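You operate a simulated robot arm through the tools that you are given. There is no shell and no other tool.

You are at the controls of a simulated robot arm. One attempt, no reset.

JOB
Put things in order on the assembly table. At the end: the blue clamp from the assembly table stands where the black solenoid valve (marked "24 V") stood; the blue brush stands on top of the steel sleeve; the black solenoid valve from the assembly table stands where the silver pump tube stood; the silver pump tube is on the decal board (marked "KEEP CLEAR"); whatever was shut is shut again. Leave all else as you found it, and nothing knocked over. Set down upright: pump tube.

The check looks at the end state, three seconds after you hand in, the way a careful person would. Anything else that was tipped, shoved, dropped, spilled or broken makes it a failure.

ROBOT AND FRAMES
A 6-joint arm with a two-finger gripper, fixed in place. Base frame: the origin is at the foot of the arm, x ahead of it, y to its left, z up; the work surface is at about z = 0. Units: m, degrees, N and s.
With the tool pointing down near the work surface it reaches from about 0.24 to 0.62 m from the base axis. Its first joint turns from -66.0 to 66.0 degrees. Payload 1.37 kg.
The tool frame sits at the grasp point between the pads (the TCP): z along the fingers, y along the line on which they close. The tips reach 0.022 m beyond it. The gripper opens to 0.092 m; its body begins 0.065 m behind the TCP.
Orientation is that of the tool frame in the base frame, as a unit quaternion [x, y, z, w]. With the fingers straight down and closing along the base's y, the tool's x points along the base's -x, its y along +y and its z along -z.

CONTROLS
- The arm moves only by the tool send_rows. Its argument "deltas" is a list that holds one entry, the list of rows, each a list of 7 numbers: the shift along the tool's x, y, z in units of 200 mm (1.0 is 200 mm), then the turn, a rotation vector about the tool's x, y, z in units of 120 degrees (1.0 is 120 degrees), then the finger opening in m, from 0 to 0.092. In form: [[[x, y, z, rx, ry, rz, gripper], ...]]. A call has 1 to 20 rows; each row is the pose to reach, as a shift and turn from the pose commanded when the call began, along the tool's axes at that moment. A call with a number of a shift or a turn outside -1 to 1 is refused whole. Rows are played at 5 a second. More than 0.05 m and 8.6 degrees between two rows, or a gripper value outside its range, and nothing of the call is played. A pose out of reach is approached as far as the arm can. The call stops where the force on the tool passes 40 N (or 10 N more than at its start, if that is more) or the arm is blocked; 0.2 s more then pass. The fingers move at their own pace (about 0.0599 m/s each) and stop on an object; they squeeze with about 26 N. The grip force told is the motor's: it shows also when the fingers shut on nothing. Time passes only in rows, and 0.2 s behind the last, so rows that repeat a pose let the fingers close. It gives the time, the measured TCP pose, the force on the tool (base axes), the opening and the grip force at its end, in the units of the frame above (readings bear some noise), with the torque about the TCP (base axes, N m) and any sound that the robot's microphone picked up.
- Cameras (640 x 400 px; columns grow to the right, rows downward): "scene" is fixed at [0.0371, -0.448, 0.5889]; the picture's right is [0.66, -0.75, 0.00], its down [-0.40, -0.35, -0.85] and it looks along [0.63, 0.56, -0.53] (base axes); focal length 344 px, centre (320, 200). "wrist" rides on the gripper at [0.071, 0.019, -0.102] in the tool frame; the picture's right is [-0.26, 0.97, 0.00], its down [-0.75, -0.20, -0.62] and it looks along [-0.60, -0.16, 0.78] (tool axes); focal length 280 px, centre (320, 200). There is no depth. A picture from a camera that has moved, and an enlarged one, comes with that camera's place and axes in the base frame and with its lens. The place of the scene camera against the robot may be out by one fixed shift of up to 0.018 m in any direction.
- camera(camera): a new picture of that camera. The clock stands still meanwhile.
- close_up(camera, box): a new picture of the part [left, top, right, bottom] of that camera's present view, enlarged. The clock stands still meanwhile.
- close_job(): hands the job in; it is judged then, once.

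Places have to be worked out from the pictures, the camera data and where the tool is seen. Open the gripper and draw the arm clear of the work before you hand the job in, unless the task says otherwise.

The tools are called after "Request:" as a command line: name --argument value ..., lists and objects as JSON in quotes. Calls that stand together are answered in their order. send_rows: Moves the arm, as the interface text tells. Its arguments: {"type":"object","properties":{"deltas":{"type":"array","items":{"type":"array","items":{"type":"array","items":{"type":"number"}}}}},"required":["deltas"]} The other tools are called the same way: camera (camera) takes a picture; close_up (camera, box) takes an enlarged picture of a part of a camera's view; close_job () hands the job in.

At the start:

```text
t: 0.0
eef_pos: [0.4349, 0.117, 0.3705]
orientation: [0.0, 1.0, 0.0, 0.0]
ft_force: [-0.1, 0.5, -0.7]
torque: [0.01, -0.02, 0.0]
width: 0.0919
gripper_force: 0.1
```

scene: 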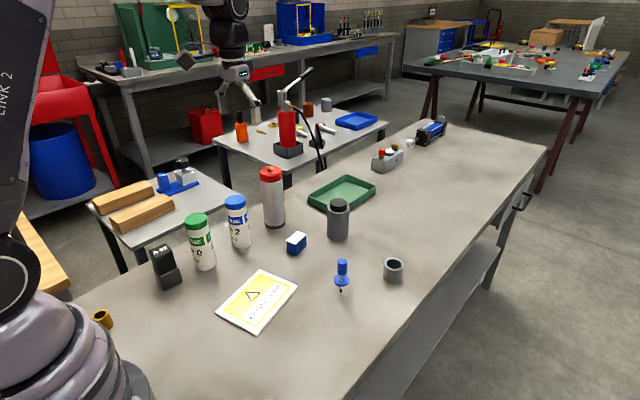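
wrist: 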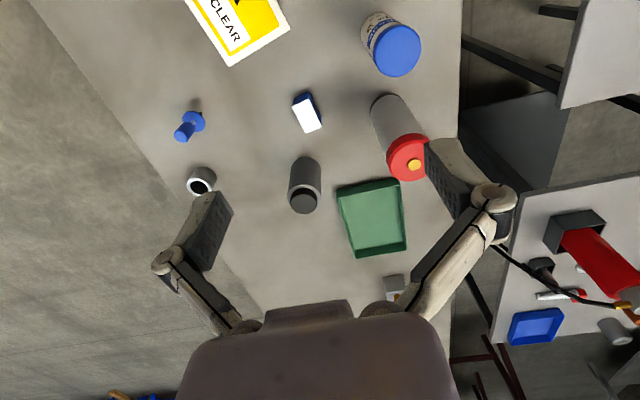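

I start by looking closely at the objects on the table before moving anything.

Request:
close_up --camera "scene" --box '[130, 160, 290, 340]'

Request:
close_up --camera "scene" --box '[280, 180, 430, 300]'

Request:
close_up --camera "wrist" --box '[160, 0, 440, 230]'

Request:
close_up --camera "scene" --box '[340, 100, 470, 190]'

```text
2.22 times, centred on (210, 250) of scene
camera zoom: at [0.0371, -0.448, 0.5889], right [0.66, -0.75, 0.0], down [-0.4, -0.35, -0.85], along [0.63, 0.56, -0.53], focal length 765 px, centre (564, 89)
```

zoom: 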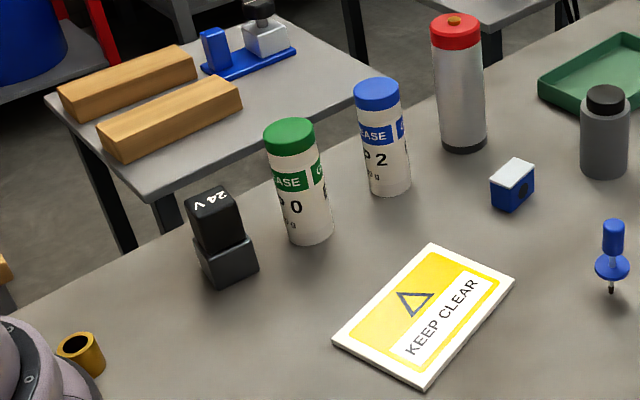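

```text
3.33 times, centred on (355, 240) of scene
camera zoom: at [0.0371, -0.448, 0.5889], right [0.66, -0.75, 0.0], down [-0.4, -0.35, -0.85], along [0.63, 0.56, -0.53], focal length 1147 px, centre (203, 67)
```

zoom: 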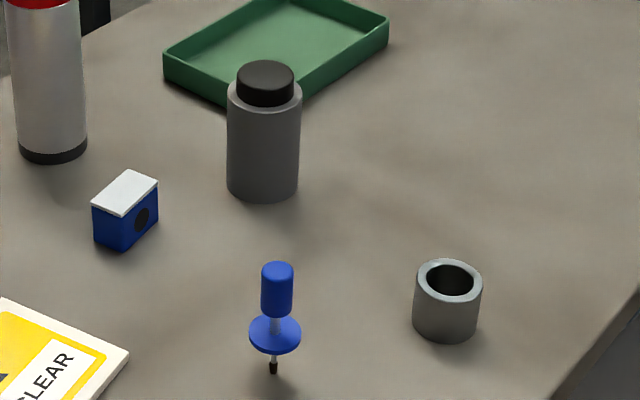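

```text
1.74 times, centred on (300, 115) of wrist
camera zoom: at [0.3645, 0.136, 0.4714], right [0.26, 0.97, 0.0], down [0.75, -0.2, 0.62], along [0.6, -0.16, -0.78], focal length 488 px, centre (355, 348)
```

zoom: 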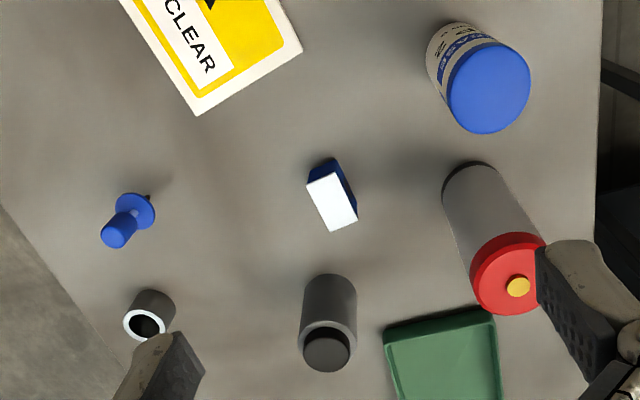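

```text
4.44 times, centred on (405, 145) of scene
camera zoom: at [0.0371, -0.448, 0.5889], right [0.66, -0.75, 0.0], down [-0.4, -0.35, -0.85], along [0.63, 0.56, -0.53], focal length 1530 px, centre (-58, 444)
```

zoom: 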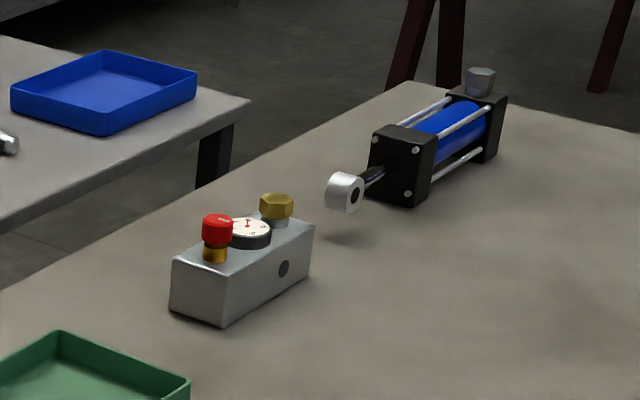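

The objects I need are in view: the valve is near (0.25, 0.22), the silver pump tube near (0.56, 0.20) and the clamp near (0.52, 0.07). The brush is near (0.485, -0.105), the sleeve near (0.60, -0.167) and the board near (0.34, 0.015). I'll move the wrist camera over the brush and sleeve to see them better.

Request:
send_rows --deltas '[[[0.052, -0.2, 0, 0, 0, 0, 0.092], [0.104, -0.4, 0, 0, 0, 0, 0.092], [0.156, -0.6, 0, 0, 0, 0, 0.092], [0.208, -0.8, 0, 0, 0, 0, 0.092], [0.26, -1.0, 0, 0, 0, 0, 0.092], [0.26, -1.0, 0.2, 0, 0, 0, 0.092], [0.26, -1.0, 0.4, 0, 0, 0, 0.092], [0.26, -1.0, 0.6, 0, 0, 0, 0.092], [0.26, -1.0, 0.8, 0, 0, 0, 0.092]]]'

```text
t: 2.0
eef_pos: [0.3825, -0.083, 0.2117]
orientation: [0.0, 1.0, -0.001, 0.0]
ft_force: [-0.7, 0.3, 0.2]
torque: [0.0, -0.01, 0.03]
width: 0.0917
gripper_force: 0.0
```

The arm is at (0.3825, -0.083, 0.212). Next I'll take wrist pictures of the brush and sleeve.

Request:
camera --camera "wrist"

Request:
close_up --camera "wrist" --box '[200, 80, 440, 230]'

Request:
camera --camera "scene"

```text
taken
camera wrist: at [0.312, -0.0635, 0.3116], right [0.26, 0.97, 0.0], down [0.75, -0.2, 0.63], along [0.6, -0.16, -0.78], focal length 280 px, centre (320, 200)
```

wrist: 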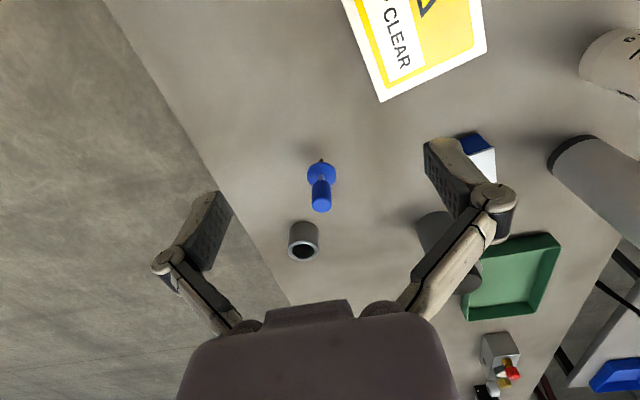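

```text
2.67 times, centred on (320, 155) of wrist
camera zoom: at [0.312, -0.0635, 0.3116], right [0.26, 0.97, 0.0], down [0.75, -0.2, 0.63], along [0.6, -0.16, -0.78], focal length 748 px, centre (320, 320)
```

zoom: 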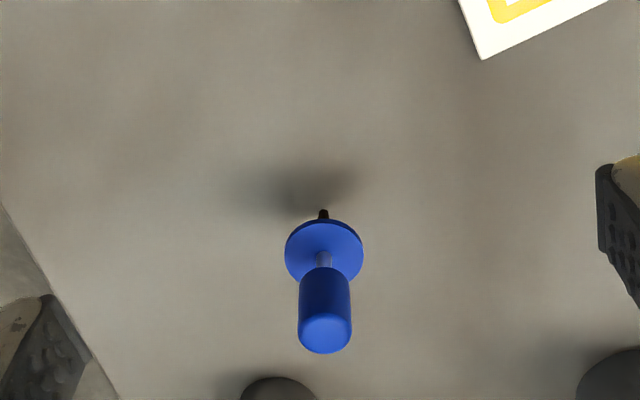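

```text
taken
```

scene: 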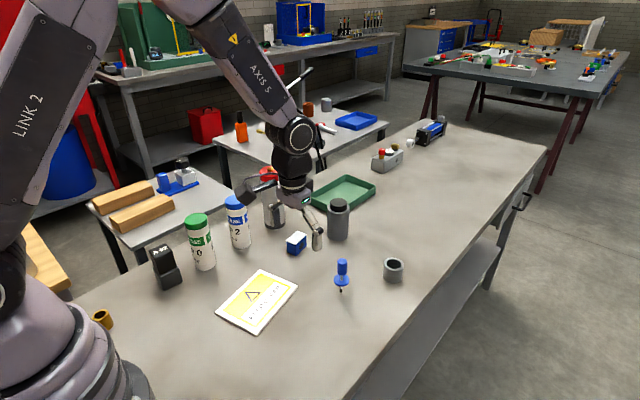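

I judge the brush tip at about (0.490, -0.110), its disc at z≈0.03 and its handle top at z≈0.09. Now I'll zoom in on the sleeve and the clamp.

Request:
close_up --camera "wrist" --box '[255, 200, 355, 280]'

Request:
close_up --camera "scene" --box '[325, 240, 425, 305]'

Request:
close_up --camera "scene" --box '[200, 180, 320, 340]'

Request:
close_up --camera "wrist" --box '[290, 140, 350, 220]'

```text
5.00 times, centred on (305, 240) of wrist
camera zoom: at [0.312, -0.0635, 0.3116], right [0.26, 0.97, 0.0], down [0.75, -0.2, 0.63], along [0.6, -0.16, -0.78], focal length 1402 px, centre (395, 0)
```

zoom: 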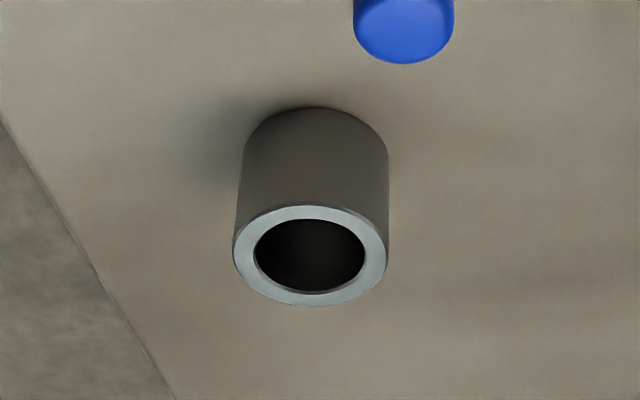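

```text
6.15 times, centred on (375, 272) of scene
camera zoom: at [0.0371, -0.448, 0.5889], right [0.66, -0.75, 0.0], down [-0.4, -0.35, -0.85], along [0.63, 0.56, -0.53], focal length 2118 px, centre (-18, -246)
```

zoom: 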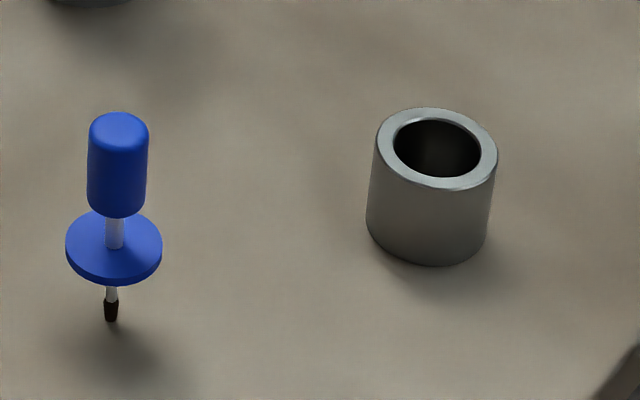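

```text
2.50 times, centred on (260, 260) of scene
camera zoom: at [0.0371, -0.448, 0.5889], right [0.66, -0.75, 0.0], down [-0.4, -0.35, -0.85], along [0.63, 0.56, -0.53], focal length 860 px, centre (470, 50)
```

zoom: 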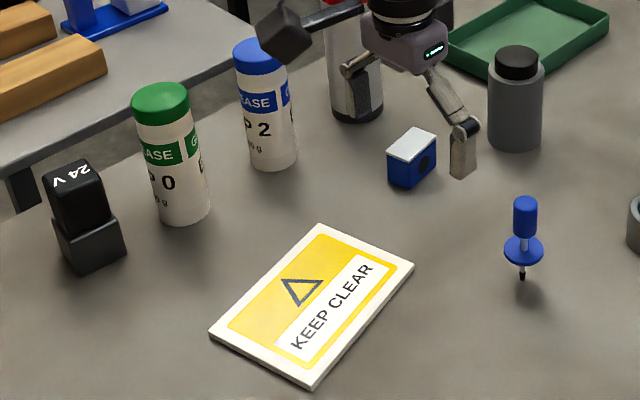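

```text
5.00 times, centred on (320, 180) of wrist
camera zoom: at [0.312, -0.0635, 0.3116], right [0.26, 0.97, 0.0], down [0.75, -0.2, 0.63], along [0.6, -0.16, -0.78], focal length 1402 px, centre (320, 300)
```

zoom: 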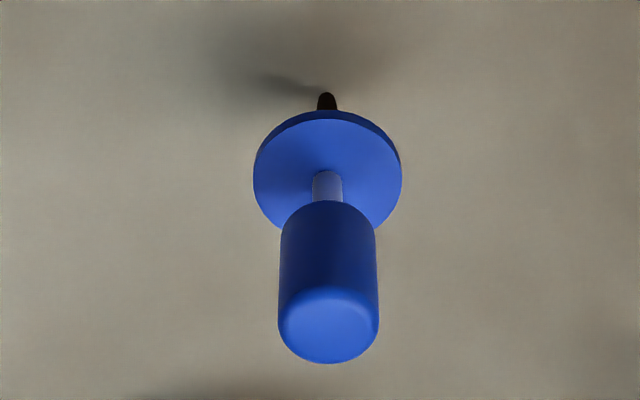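

The sleeve looks to be at about (0.607, -0.168), 0.040 m high, with outer diameter ≈45 mm and bore ≈33 mm. The brush disc is ≈35 mm, so it should rest on the rim. I'll move above the brush at z=0.16 and check the alignment.

Request:
send_rows --deltas '[[[-0.18, -0.045, 0, 0, 0, 0, 0.06], [-0.36, -0.09, 0, 0, 0, 0, 0.06], [-0.5375, -0.135, 0, 0, 0, 0, 0.06], [-0.5375, -0.135, 0.13, 0, 0, 0, 0.06], [-0.5375, -0.135, 0.2585, 0, 0, 0, 0.06], [-0.5375, -0.135, 0.2585, 0, 0, 0, 0.06]]]'

Request:
camera --camera "wrist"

Request:
close_up --camera "scene" --box '[270, 170, 430, 310]'

```text
t: 3.4
eef_pos: [0.4911, -0.1109, 0.1585]
orientation: [0.0, 1.0, 0.0, 0.001]
ft_force: [0.2, 0.1, 0.9]
torque: [0.03, 0.02, 0.01]
width: 0.0599
gripper_force: 0.0
```

```text
taken
camera wrist: at [0.4195, -0.0914, 0.2596], right [0.26, 0.97, 0.0], down [0.75, -0.2, 0.62], along [0.6, -0.16, -0.78], focal length 280 px, centre (320, 200)
```

wrist: 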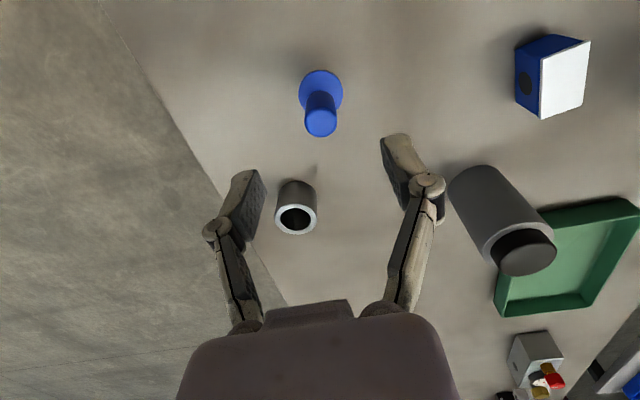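

```text
2.86 times, centred on (350, 240) of scene
camera zoom: at [0.0371, -0.448, 0.5889], right [0.66, -0.75, 0.0], down [-0.4, -0.35, -0.85], along [0.63, 0.56, -0.53], focal length 983 px, centre (234, 86)
```

zoom: 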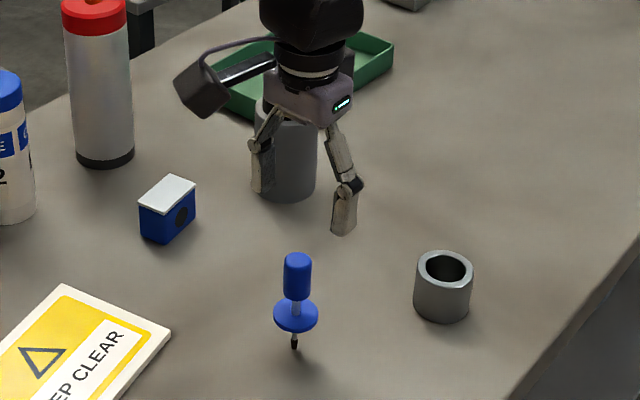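

The handle top appears at about (321, 124), almost exactly where the tool axis projects. I'll zoom in to confirm before going down.

Request:
close_up --camera "wrist" --box '[280, 60, 360, 140]'

Request:
close_up --camera "wrist" --box '[260, 170, 340, 245]'

```text
5.00 times, centred on (320, 100) of wrist
camera zoom: at [0.4195, -0.0914, 0.2596], right [0.26, 0.97, 0.0], down [0.75, -0.2, 0.62], along [0.6, -0.16, -0.78], focal length 1402 px, centre (320, 700)
```

zoom: 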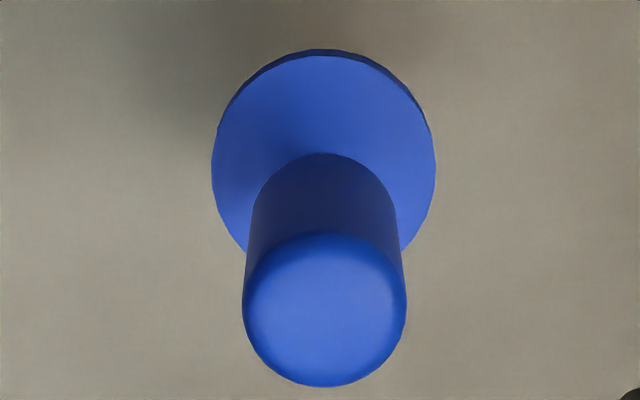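

```text
5.33 times, centred on (300, 208) of wrist
camera zoom: at [0.4195, -0.0914, 0.2596], right [0.26, 0.97, 0.0], down [0.75, -0.2, 0.62], along [0.6, -0.16, -0.78], focal length 1495 px, centre (427, 160)
```

zoom: 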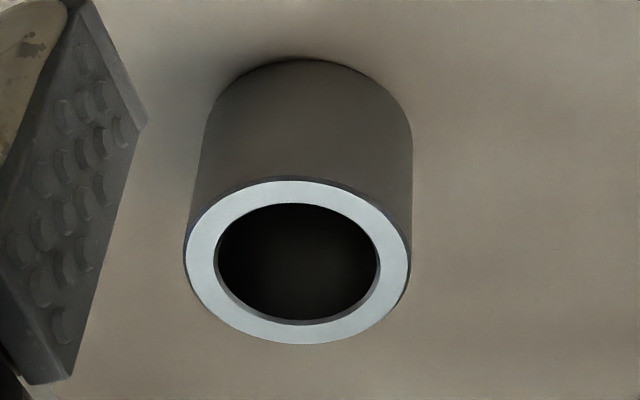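

The brush axis is at (0.489, -0.1095). The sleeve is centred at (0.6075, -0.168), about 0.63 m out, so it is right at the reach limit. I'll hover over the sleeve with an empty gripper to test the reach before grasping.

Request:
send_rows --deltas '[[[-0.2, -0.1, 0, 0, 0, 0, 0.06], [-0.4, -0.19, 0, 0, 0, 0, 0.06], [-0.582, -0.2875, 0, 0, 0, 0, 0.06], [-0.582, -0.2875, 0.12, 0, 0, 0, 0.06], [-0.582, -0.2875, 0.24, 0, 0, 0, 0.06], [-0.582, -0.2875, 0.34, 0, 0, 0, 0.06], [-0.582, -0.2875, 0.34, 0, 0, 0, 0.06]]]'

Request:
camera --camera "wrist"

Request:
camera --camera "scene"

```text
t: 5.0
eef_pos: [0.6079, -0.1684, 0.0894]
orientation: [0.0, 1.0, 0.0, 0.0]
ft_force: [-0.7, -0.1, -0.7]
torque: [-0.01, 0.05, 0.0]
width: 0.0601
gripper_force: 0.0
```

```text
taken
camera wrist: at [0.5358, -0.1482, 0.1901], right [0.26, 0.97, 0.0], down [0.75, -0.2, 0.62], along [0.6, -0.16, -0.78], focal length 280 px, centre (320, 200)
```

wrist: 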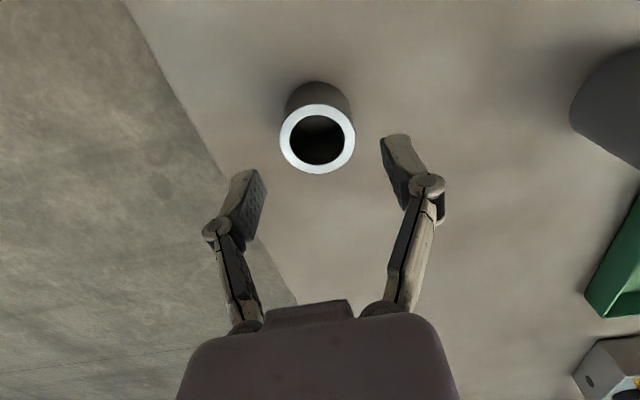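

```text
taken
```

scene: 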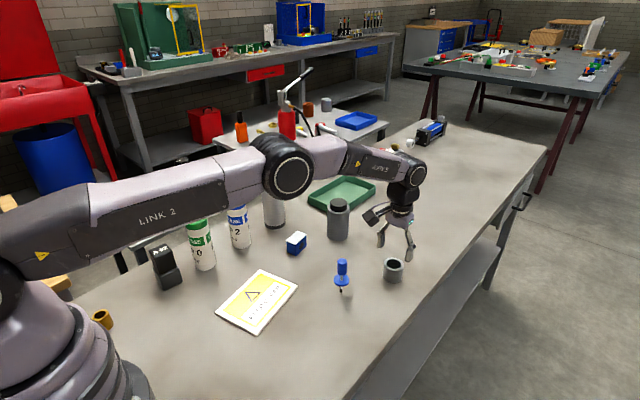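

The reach is fine: TCP is at (0.608, -0.168, 0.089) and centred on the sleeve. There's a light spot near the brush in the scene picture, so I'll check that.

Request:
close_up --camera "scene" --box '[300, 240, 420, 315]'

Request:
close_up --camera "wrist" --box '[270, 75, 370, 185]'

```text
5.33 times, centred on (360, 278) of scene
camera zoom: at [0.0371, -0.448, 0.5889], right [0.66, -0.75, 0.0], down [-0.4, -0.35, -0.85], along [0.63, 0.56, -0.53], focal length 1836 px, centre (107, -213)
```

zoom: 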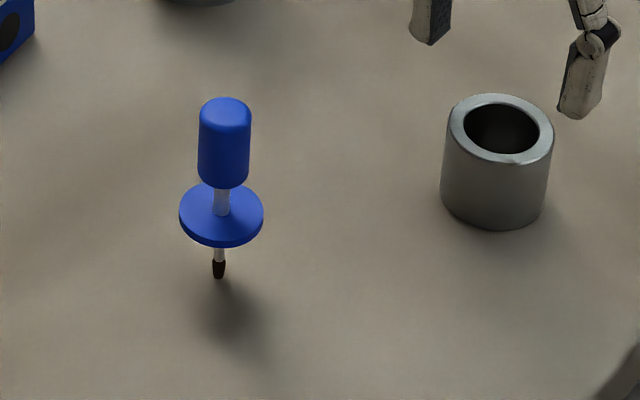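

```text
3.64 times, centred on (320, 130) of wrist
camera zoom: at [0.5358, -0.1482, 0.1901], right [0.26, 0.97, 0.0], down [0.75, -0.2, 0.62], along [0.6, -0.16, -0.78], focal length 1020 px, centre (320, 454)
```

zoom: 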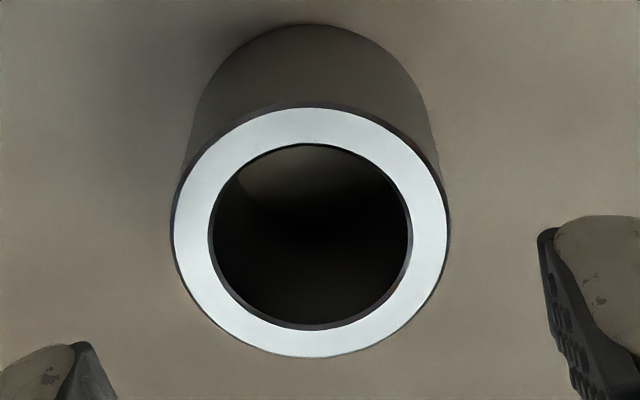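

The brush still stands and the sleeve centre is confirmed at (0.607, -0.1688). I'll rise, go back over the brush axis at (0.489, -0.1095) and lower the open fingers around the handle.

Request:
send_rows --deltas '[[[0, 0, -0.18, 0, 0, 0, 0.06], [0, 0, -0.353, 0, 0, 0, 0.06], [0.2, 0.1, -0.353, 0, 0, 0, 0.06], [0.4, 0.2, -0.353, 0, 0, 0, 0.06], [0.5945, 0.2945, -0.353, 0, 0, 0, 0.06], [0.5945, 0.2945, -0.353, 0, 0, 0, 0.06], [0.5945, 0.2945, -0.25, 0, 0, 0, 0.06], [0.5945, 0.2945, -0.15, 0, 0, 0, 0.06], [0.5945, 0.2945, -0.05, 0, 0, 0, 0.06], [0.5945, 0.2945, 0.05, 0, 0, 0, 0.06], [0.5945, 0.2945, 0.107, 0, 0, 0, 0.06], [0.5945, 0.2945, 0.107, 0, 0, 0, 0.06]]]'

Request:
camera --camera "wrist"

Request:
close_up --camera "scene" --box '[280, 210, 400, 310]'

```text
t: 7.6
eef_pos: [0.4888, -0.1088, 0.0685]
orientation: [0.0, 1.0, 0.0, 0.0]
ft_force: [0.3, 0.1, -0.4]
torque: [0.0, 0.01, -0.02]
width: 0.0602
gripper_force: 0.0
```

```text
taken
camera wrist: at [0.4176, -0.09, 0.1697], right [0.26, 0.97, 0.0], down [0.75, -0.2, 0.62], along [0.6, -0.16, -0.78], focal length 280 px, centre (320, 200)
```

wrist: 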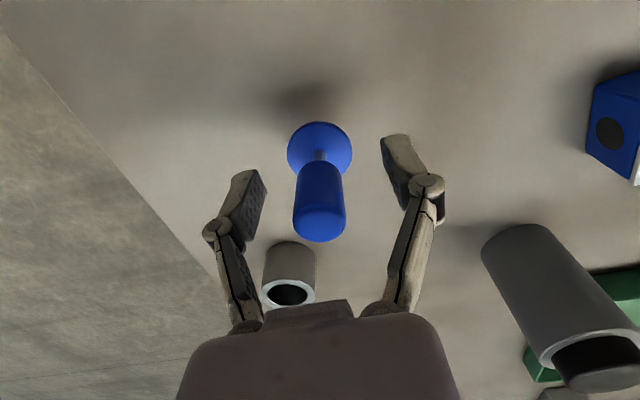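

```text
4.00 times, centred on (340, 260) of scene
camera zoom: at [0.0371, -0.448, 0.5889], right [0.66, -0.75, 0.0], down [-0.4, -0.35, -0.85], along [0.63, 0.56, -0.53], focal length 1377 px, centre (240, -40)
```

zoom: 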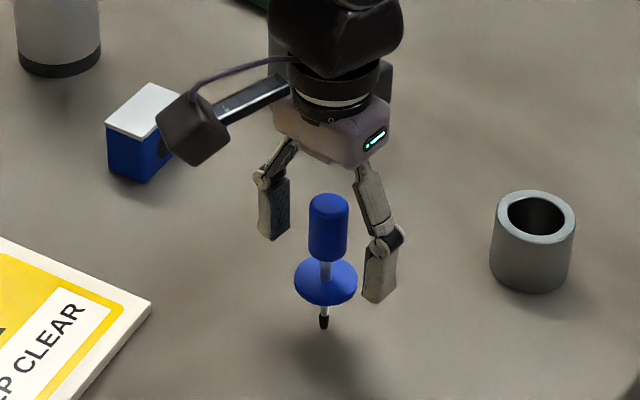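

The handle is centred between the pads and the tips are above the disc. Now I'll close on it.

Request:
send_rows --deltas '[[[0, 0, 0, 0, 0, 0, 0.04], [0, 0, 0, 0, 0, 0, 0.025], [0, 0, 0, 0, 0, 0, 0.01], [0, 0, 0, 0, 0, 0, 0.01], [0, 0, 0, 0, 0, 0, 0.01]]]'

Request:
camera --camera "wrist"

Request:
close_up --camera "scene" --box '[280, 210, 400, 310]'

```text
t: 8.8
eef_pos: [0.4885, -0.1087, 0.0689]
orientation: [-0.001, 1.0, 0.0, 0.0]
ft_force: [0.4, 0.3, 0.7]
torque: [0.0, -0.01, 0.0]
width: 0.0183
gripper_force: 26.2
```

```text
taken
camera wrist: at [0.4177, -0.09, 0.17], right [0.26, 0.97, 0.0], down [0.75, -0.2, 0.62], along [0.6, -0.16, -0.78], focal length 280 px, centre (320, 200)
```

wrist: 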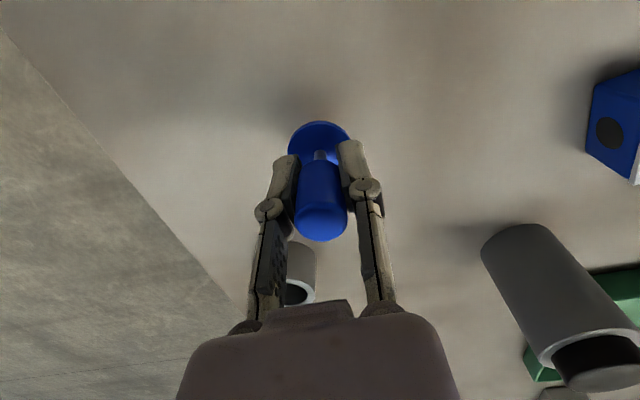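

```text
4.00 times, centred on (340, 260) of scene
camera zoom: at [0.0371, -0.448, 0.5889], right [0.66, -0.75, 0.0], down [-0.4, -0.35, -0.85], along [0.63, 0.56, -0.53], focal length 1377 px, centre (240, -40)
```

zoom: 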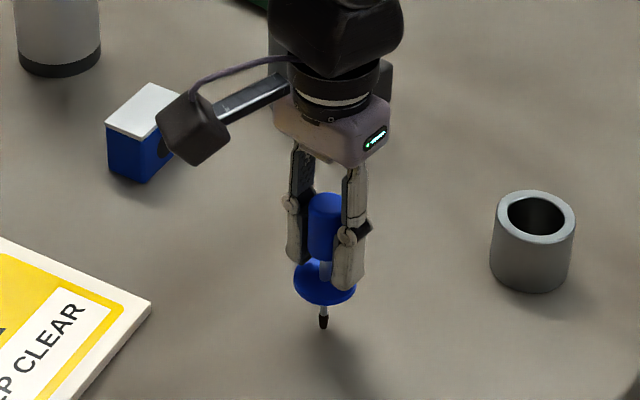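

The brush is gripped (width 0.0183, 26 N). I'll lift it and hover over the sleeve to check the alignment.

Request:
send_rows --deltas '[[[0, 0, -0.1, 0, 0, 0, 0.01], [0, 0, -0.25, 0, 0, 0, 0.01], [0, 0, -0.4, 0, 0, 0, 0.01], [-0.15, -0.075, -0.4, 0, 0, 0, 0.01], [-0.3, -0.15, -0.4, 0, 0, 0, 0.01], [-0.45, -0.225, -0.4, 0, 0, 0, 0.01], [-0.5915, -0.3, -0.4, 0, 0, 0, 0.01], [-0.5915, -0.3, -0.4, 0, 0, 0, 0.01], [-0.5915, -0.3, -0.3, 0, 0, 0, 0.01], [-0.5915, -0.3, -0.2, 0, 0, 0, 0.01], [-0.5915, -0.3, -0.2, 0, 0, 0, 0.01]]]'

Request:
camera --camera "wrist"

Request:
close_up --camera "scene" --box '[330, 200, 450, 300]'

```text
t: 11.2
eef_pos: [0.6076, -0.169, 0.1094]
orientation: [0.0, 1.0, 0.0, 0.0]
ft_force: [-1.1, 0.0, 3.9]
torque: [0.01, 0.07, -0.03]
width: 0.0182
gripper_force: 26.3
```

```text
taken
camera wrist: at [0.5368, -0.1499, 0.21], right [0.26, 0.97, 0.0], down [0.75, -0.2, 0.63], along [0.6, -0.16, -0.78], focal length 280 px, centre (320, 200)
```

wrist: 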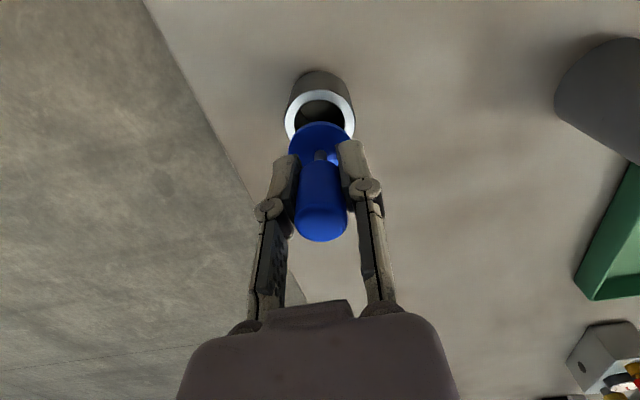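

```text
4.00 times, centred on (390, 250) of scene
camera zoom: at [0.0371, -0.448, 0.5889], right [0.66, -0.75, 0.0], down [-0.4, -0.35, -0.85], along [0.63, 0.56, -0.53], focal length 1377 px, centre (40, 0)
```

zoom: 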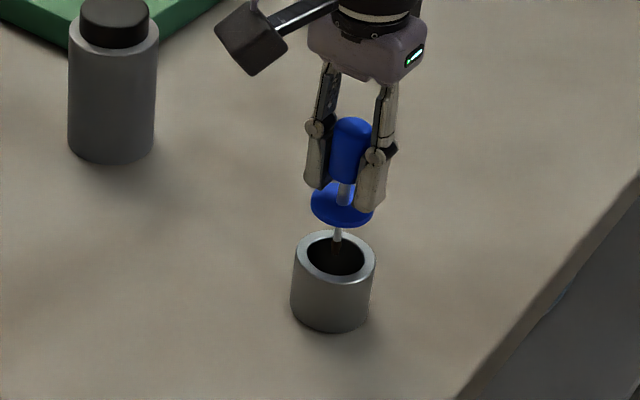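

The brush hangs plumb over the sleeve with its tip just above the rim. I expect the disc to touch at about TCP z≈0.08, so I'll lower to 0.086 and look again.

Request:
send_rows --deltas '[[[0, 0, 0.03, 0, 0, 0, 0.01], [0, 0, 0.06, 0, 0, 0, 0.01], [0, 0, 0.09, 0, 0, 0, 0.01], [0, 0, 0.117, 0, 0, 0, 0.01], [0, 0, 0.117, 0, 0, 0, 0.01]]]'

Request:
close_up --camera "wrist" --box '[260, 80, 380, 200]'

Request:
close_up --camera "scene" --box '[360, 220, 430, 290]'

```text
t: 11.9
eef_pos: [0.6105, -0.1691, 0.1008]
orientation: [0.0, 1.0, -0.002, 0.005]
ft_force: [0.3, -0.7, 4.4]
torque: [0.0, 0.03, -0.03]
width: 0.0184
gripper_force: 26.3
stopped in row 3: the force on the tool passed its limit at 45 N (the readings are from after the stop); the commanded pose is now the measured one
```

```text
3.33 times, centred on (320, 140) of wrist
camera zoom: at [0.538, -0.1498, 0.2012], right [0.26, 0.97, 0.0], down [0.75, -0.2, 0.63], along [0.61, -0.17, -0.77], focal length 935 px, centre (320, 400)
```

zoom: 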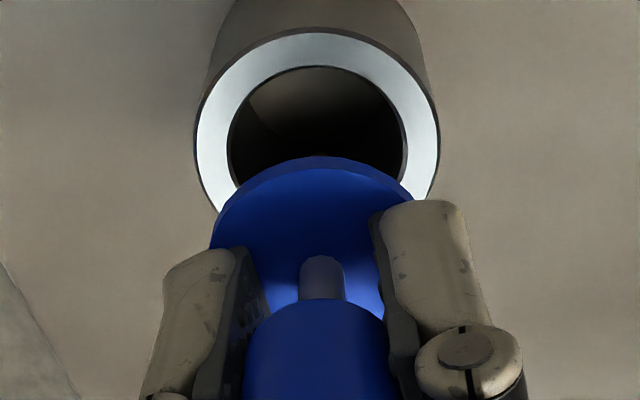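

```text
5.71 times, centred on (395, 255) of scene
camera zoom: at [0.0371, -0.448, 0.5889], right [0.66, -0.75, 0.0], down [-0.4, -0.35, -0.85], along [0.63, 0.56, -0.53], focal length 1967 px, centre (-109, -114)
```

zoom: 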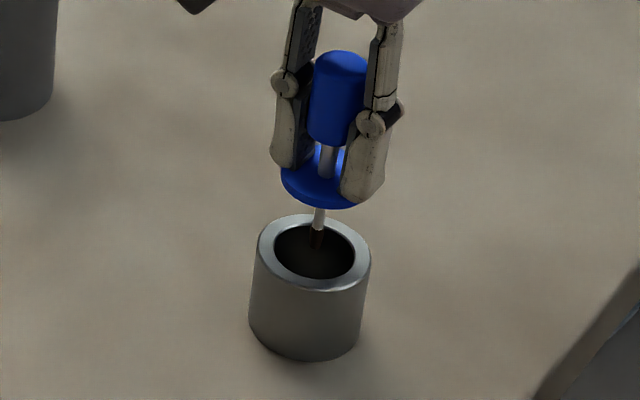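

The tool met 45 N at TCP z≈0.10. That puts the brush tip at about rim height (z≈0.04) over the bore, so the sleeve top behaves as closed there, and the brush has slid up a few millimetres in the grip. I'll lift slightly to unload and check the brush's tilt and whether the sleeve moved.

Request:
send_rows --deltas '[[[0, 0, -0.04, 0, 0, 0, 0.01], [0, 0, -0.1, 0, 0, 0, 0.01], [0, 0, -0.1, 0, 0, 0, 0.01]]]'

Request:
camera --camera "wrist"

Request:
close_up --camera "wrist" --box '[260, 60, 380, 260]'

Request:
close_up --camera "scene" --box '[350, 205, 440, 295]'

```text
t: 12.8
eef_pos: [0.6094, -0.1688, 0.1201]
orientation: [0.0, 1.0, -0.001, 0.005]
ft_force: [0.3, -0.4, 0.2]
torque: [0.0, -0.02, -0.01]
width: 0.0179
gripper_force: 25.9
```

```text
taken
camera wrist: at [0.5376, -0.1495, 0.2209], right [0.26, 0.97, 0.0], down [0.75, -0.2, 0.63], along [0.61, -0.17, -0.78], focal length 280 px, centre (320, 200)
```

wrist: 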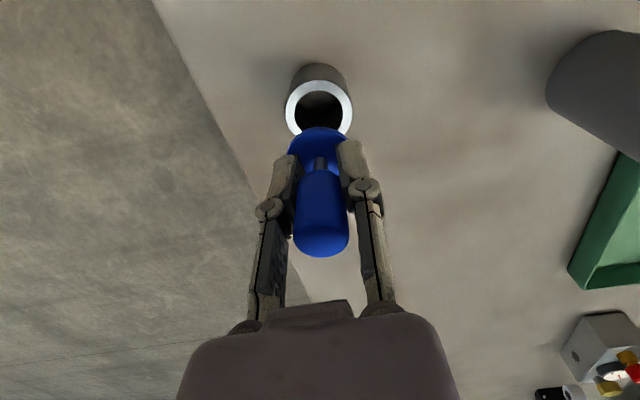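

```text
2.00 times, centred on (320, 160) of wrist
camera zoom: at [0.5376, -0.1495, 0.2209], right [0.26, 0.97, 0.0], down [0.75, -0.2, 0.63], along [0.61, -0.17, -0.78], focal length 561 px, centre (320, 280)
```

zoom: 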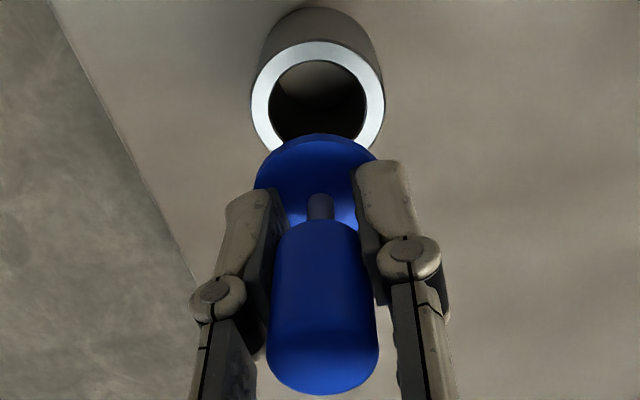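

```text
4.44 times, centred on (395, 250) of scene
camera zoom: at [0.0371, -0.448, 0.5889], right [0.66, -0.75, 0.0], down [-0.4, -0.35, -0.85], along [0.63, 0.56, -0.53], focal length 1530 px, centre (-13, -22)
```

zoom: 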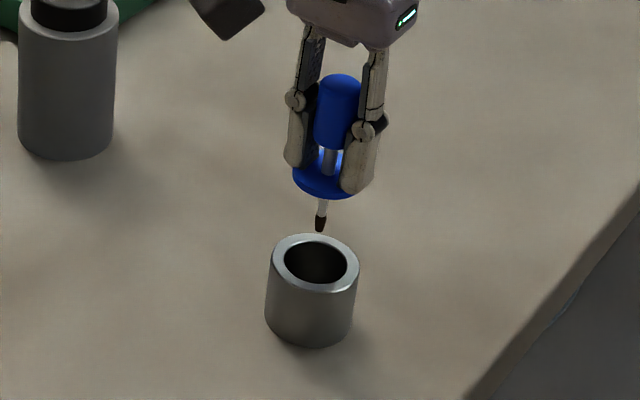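

The scene view shows the brush plumb and the sleeve unmoved. The brush now sits about 8 mm higher in the grip, so contact should come at TCP z≈0.101. I'll correct the 0.6° tool tilt, recentre on (0.607, -0.1688) and come down to just above contact.

Request:
send_rows --deltas '[[[0.006, 0, 0.0, 0, 0.0024, 0, 0.01], [0.012, 0, 0.0, 0, 0.0048, 0, 0.01], [0.012, 0, 0.03, 0, 0.0048, 0, 0.01], [0.012, 0, 0.06, 0, 0.0048, 0, 0.01], [0.012, 0, 0.08, 0, 0.0048, 0, 0.01], [0.012, 0, 0.08, 0, 0.0048, 0, 0.01]]]'

Request:
close_up --camera "scene" --box '[350, 205, 440, 295]'

```text
t: 14.2
eef_pos: [0.6084, -0.1696, 0.1041]
orientation: [0.0, 1.0, -0.001, -0.001]
ft_force: [0.1, -0.7, -0.6]
torque: [0.0, -0.02, 0.03]
width: 0.018
gripper_force: 25.2
```

```text
4.44 times, centred on (395, 250) of scene
camera zoom: at [0.0371, -0.448, 0.5889], right [0.66, -0.75, 0.0], down [-0.4, -0.35, -0.85], along [0.63, 0.56, -0.53], focal length 1530 px, centre (-13, -22)
```

zoom: 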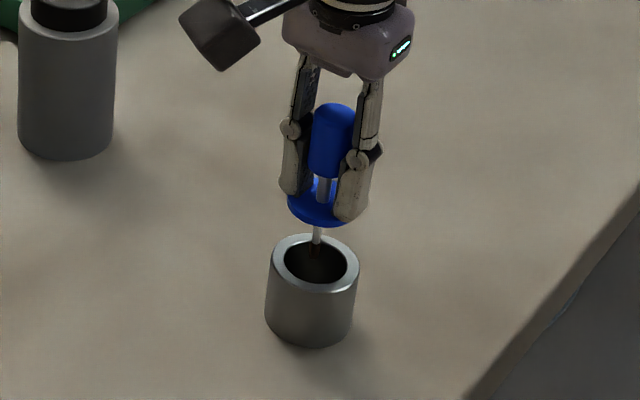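

No contact yet at z=0.104. I'll step down in 1 mm increments and watch the force.

Request:
send_rows --deltas '[[[0.003, 0, 0.005, 0, 0, 0, 0.01], [0.003, 0.002, 0.01, 0, 0, 0, 0.01], [0.003, 0.002, 0.01, 0, 0, 0, 0.01]]]'

```text
t: 14.9
eef_pos: [0.6071, -0.1694, 0.102]
orientation: [-0.001, 1.0, -0.002, 0.0]
ft_force: [-0.5, 0.6, -0.4]
torque: [-0.01, -0.01, 0.02]
width: 0.0181
gripper_force: 26.4
```

There's still no contact at z=0.102. I'll keep stepping down.

Request:
send_rows --deltas '[[[0, 0.002, 0.004, 0, 0, 0, 0.01], [0, 0.002, 0.008, 0, 0, 0, 0.01], [0, 0.002, 0.008, 0, 0, 0, 0.01]]]'

```text
t: 15.8
eef_pos: [0.6069, -0.1683, 0.1019]
orientation: [0.0, 1.0, -0.001, 0.0]
ft_force: [-1.8, -0.4, 6.2]
torque: [0.03, 0.09, -0.03]
width: 0.0178
gripper_force: 26.3
```

Contact shows at 6 N. I'll ease off half a millimetre, then open the fingers and look.

Request:
send_rows --deltas '[[[0, 0, -0.003, 0, 0, 0, 0.01], [0, 0, -0.003, 0, 0, 0, 0.024], [0, 0, -0.003, 0, 0, 0, 0.04], [0, 0, -0.003, 0, 0, 0, 0.05], [0, 0, -0.003, 0, 0, 0, 0.05]]]'

Request:
camera --camera "wrist"

Request:
close_up --camera "scene" --box '[350, 205, 440, 295]'

```text
t: 16.9
eef_pos: [0.6059, -0.1686, 0.1027]
orientation: [0.0, 1.0, -0.001, 0.0]
ft_force: [-0.9, -0.4, -0.2]
torque: [0.0, 0.0, -0.01]
width: 0.0499
gripper_force: 0.1
```

```text
taken
camera wrist: at [0.5357, -0.1489, 0.2021], right [0.26, 0.97, 0.0], down [0.75, -0.2, 0.62], along [0.6, -0.17, -0.78], focal length 280 px, centre (320, 200)
```

wrist: 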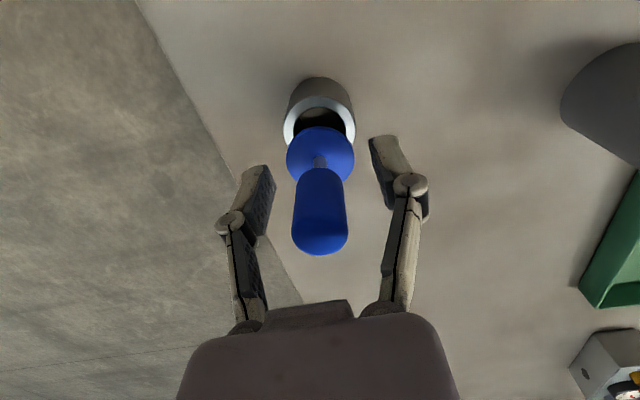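

```text
4.44 times, centred on (395, 250) of scene
camera zoom: at [0.0371, -0.448, 0.5889], right [0.66, -0.75, 0.0], down [-0.4, -0.35, -0.85], along [0.63, 0.56, -0.53], focal length 1530 px, centre (-13, -22)
```

zoom: 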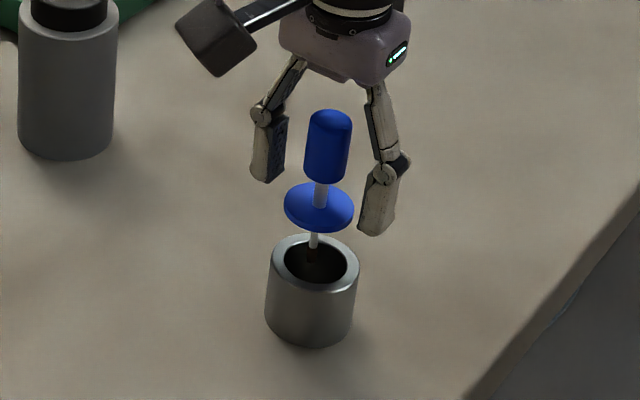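

The brush stands on its own on the sleeve, tip at rim height and upright. I'll rise straight up clear of it and check again.

Request:
send_rows --deltas '[[[0, 0, -0.1, 0, 0, 0, 0.05], [0, 0, -0.25, 0, 0, 0, 0.05], [0, 0, -0.45, 0, 0, 0, 0.05], [0, 0, -0.65, 0, 0, 0, 0.05], [0, 0, -0.8, 0, 0, 0, 0.05]]]'

Request:
close_up --camera "scene" --box '[350, 205, 440, 295]'

Request:
camera --camera "wrist"

```text
t: 18.1
eef_pos: [0.6077, -0.1673, 0.2607]
orientation: [0.0, 1.0, -0.001, 0.0]
ft_force: [-0.6, -0.1, -0.7]
torque: [-0.01, -0.02, 0.03]
width: 0.0502
gripper_force: 0.1
```

```text
4.44 times, centred on (395, 250) of scene
camera zoom: at [0.0371, -0.448, 0.5889], right [0.66, -0.75, 0.0], down [-0.4, -0.35, -0.85], along [0.63, 0.56, -0.53], focal length 1530 px, centre (-13, -22)
```

zoom: 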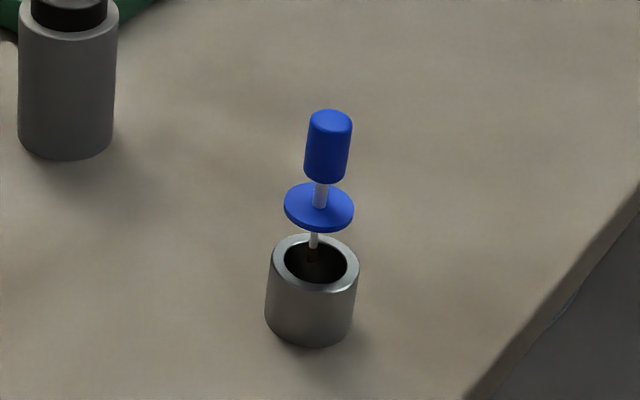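

```text
taken
camera wrist: at [0.5358, -0.1483, 0.3619], right [0.26, 0.97, 0.0], down [0.75, -0.2, 0.62], along [0.6, -0.17, -0.78], focal length 280 px, centre (320, 200)
```

wrist: 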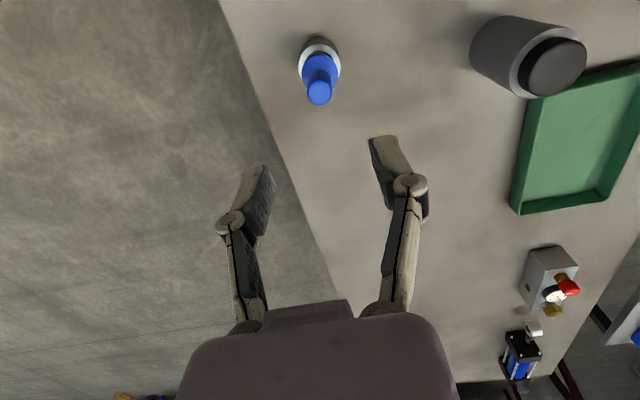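

The brush is stable on the sleeve. Next comes the pump tube, so I'll cross over at a height above everything to look at it and its neighbours.

Request:
send_rows --deltas '[[[0.09, 0.195, 0, 0, 0, 0, 0.092], [0.18, 0.39, 0, 0, 0, 0, 0.092], [0.27, 0.585, 0, 0, 0, 0, 0.092], [0.36, 0.78, 0, 0, 0, 0, 0.092], [0.45, 0.975, 0, 0, 0, 0, 0.092]]]'

Request:
send_rows --deltas '[[[0.12, 0.18, 0, 0, 0, 0, 0.092], [0.24, 0.36, 0, 0, 0, 0, 0.092], [0.36, 0.54, 0, 0, 0, 0, 0.092], [0.48, 0.72, 0, 0, 0, 0, 0.092], [0.48, 0.88, 0, 0, 0, 0, 0.092], [0.48, 0.88, 0, 0, 0, 0, 0.092]]]'

Request:
camera --camera "wrist"

Request:
camera --camera "scene"

```text
t: 19.4
eef_pos: [0.5165, 0.0266, 0.2613]
orientation: [0.0, 1.0, 0.0, 0.0]
ft_force: [-0.1, -0.2, -0.4]
torque: [0.01, 0.03, -0.03]
width: 0.0918
gripper_force: 0.1
```

```text
t: 20.8
eef_pos: [0.4196, 0.2038, 0.2612]
orientation: [0.001, 1.0, -0.002, 0.0]
ft_force: [-0.2, 0.7, -0.3]
torque: [0.0, -0.02, -0.02]
width: 0.092
gripper_force: 0.0
```

```text
taken
camera wrist: at [0.3497, 0.2234, 0.3612], right [0.26, 0.97, 0.0], down [0.75, -0.2, 0.62], along [0.6, -0.17, -0.78], focal length 280 px, centre (320, 200)
```

wrist: 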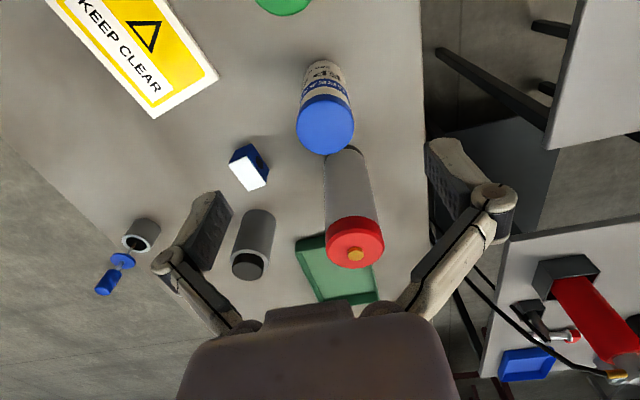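

```text
taken
```

scene: 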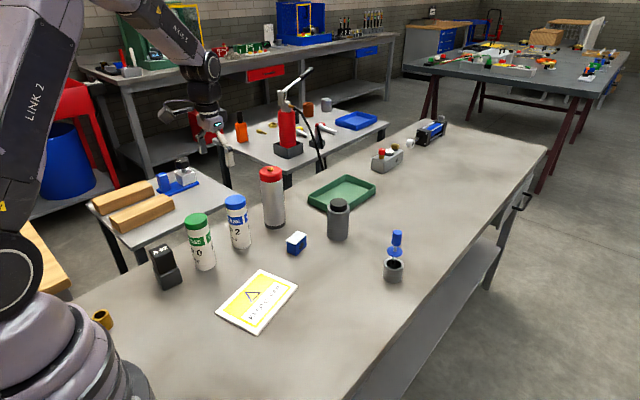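

The brush is still upright on the sleeve. I'll zoom in on the tube, P2 can, clamp and board to pin down their positions.

Request:
close_up --camera "wrist" --box '[280, 130, 420, 290]'

Request:
close_up --camera "wrist" --box '[20, 0, 240, 140]'

Request:
close_up --camera "wrist" --box '[210, 130, 290, 200]'

Request:
close_up --camera "scene" --box '[230, 150, 310, 240]'

```text
2.50 times, centred on (350, 210) of wrist
camera zoom: at [0.3497, 0.2234, 0.3612], right [0.26, 0.97, 0.0], down [0.75, -0.2, 0.62], along [0.6, -0.17, -0.78], focal length 701 px, centre (245, 175)
```

zoom: 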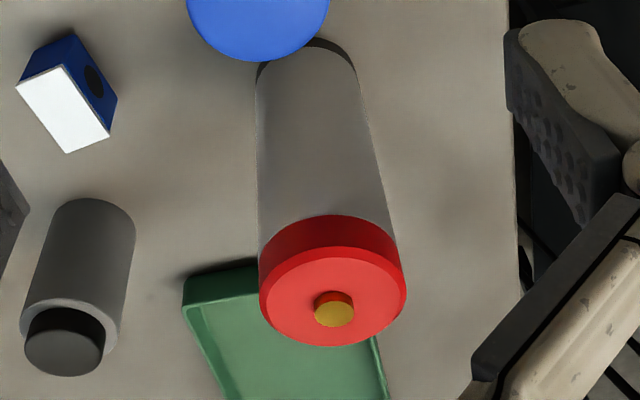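

```text
2.86 times, centred on (130, 70) of wrist
camera zoom: at [0.3497, 0.2234, 0.3612], right [0.26, 0.97, 0.0], down [0.75, -0.2, 0.62], along [0.6, -0.17, -0.78], focal length 801 px, centre (863, 571)
```

zoom: 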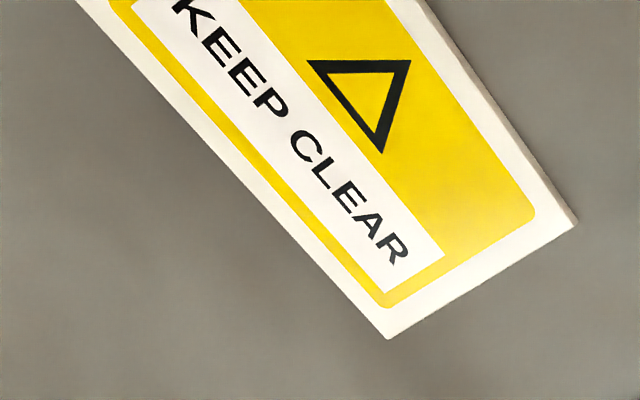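

```text
5.71 times, centred on (250, 165) of wrist
camera zoom: at [0.3497, 0.2234, 0.3612], right [0.26, 0.97, 0.0], down [0.75, -0.2, 0.62], along [0.6, -0.17, -0.78], focal length 1602 px, centre (720, 400)
```

zoom: 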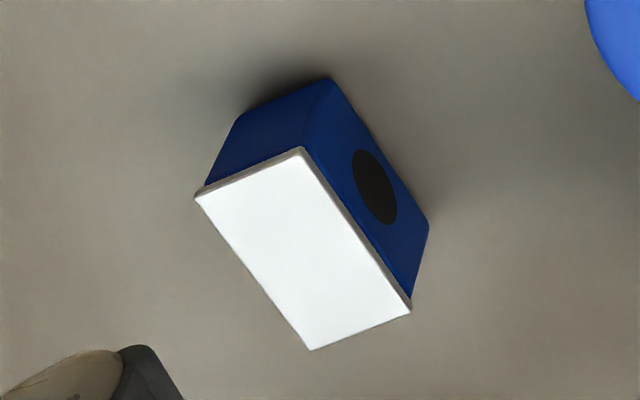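

```text
4.44 times, centred on (270, 195) of scene
camera zoom: at [0.0371, -0.4479, 0.5889], right [0.66, -0.75, 0.0], down [-0.4, -0.35, -0.85], along [0.63, 0.56, -0.53], focal length 1530 px, centre (542, 222)
```

zoom: 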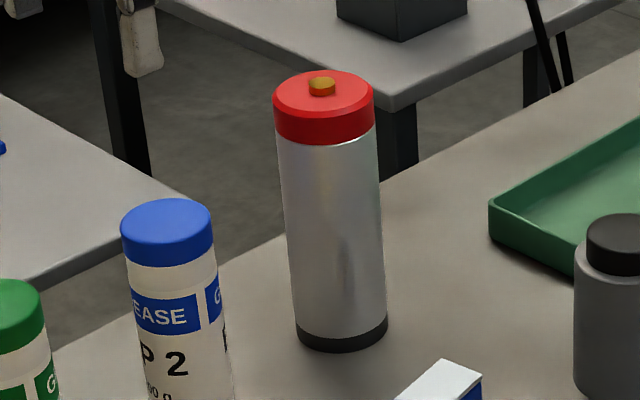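

The pump tube is near (0.567, 0.202), about 0.17 m tall and 0.060 m in diameter. The board centre is near (0.349, 0.013) at roughly 0.15 × 0.11 m. The clamp is at (0.532, 0.070), turned about 9° and roughly 49×30×35 mm. I'll move above the tube to refine its position.

Request:
send_rows --deltas '[[[-0.2, 0, 0, 0, 0, 0, 0.092], [-0.4, 0, 0, 0, 0, 0, 0.092], [-0.6, 0, 0, 0, 0, 0, 0.092], [-0.735, -0.005, 0, 0, 0, 0, 0.092], [-0.735, -0.005, 0, 0, 0, 0, 0.092]]]'

Request:
camera --camera "wrist"

Request:
close_up --camera "wrist" --box '[260, 40, 380, 180]'

```text
t: 21.9
eef_pos: [0.5694, 0.2016, 0.2592]
orientation: [0.0, 1.0, -0.001, -0.001]
ft_force: [0.2, -0.9, 0.9]
torque: [-0.02, 0.03, -0.03]
width: 0.0918
gripper_force: 0.2
```

```text
taken
camera wrist: at [0.498, 0.2218, 0.3609], right [0.26, 0.97, 0.0], down [0.75, -0.2, 0.62], along [0.6, -0.17, -0.78], focal length 280 px, centre (320, 200)
```

wrist: 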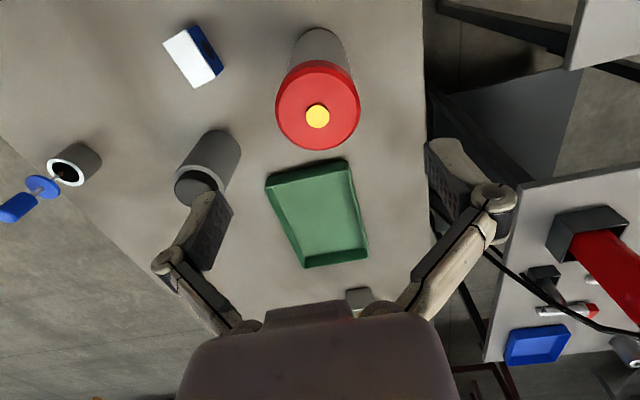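

```text
2.86 times, centred on (320, 110) of wrist
camera zoom: at [0.498, 0.2218, 0.3609], right [0.26, 0.97, 0.0], down [0.75, -0.2, 0.62], along [0.6, -0.17, -0.78], focal length 801 px, centre (320, 457)
```

zoom: 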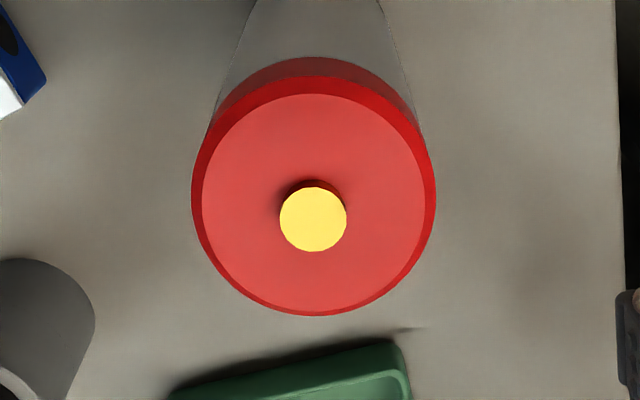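

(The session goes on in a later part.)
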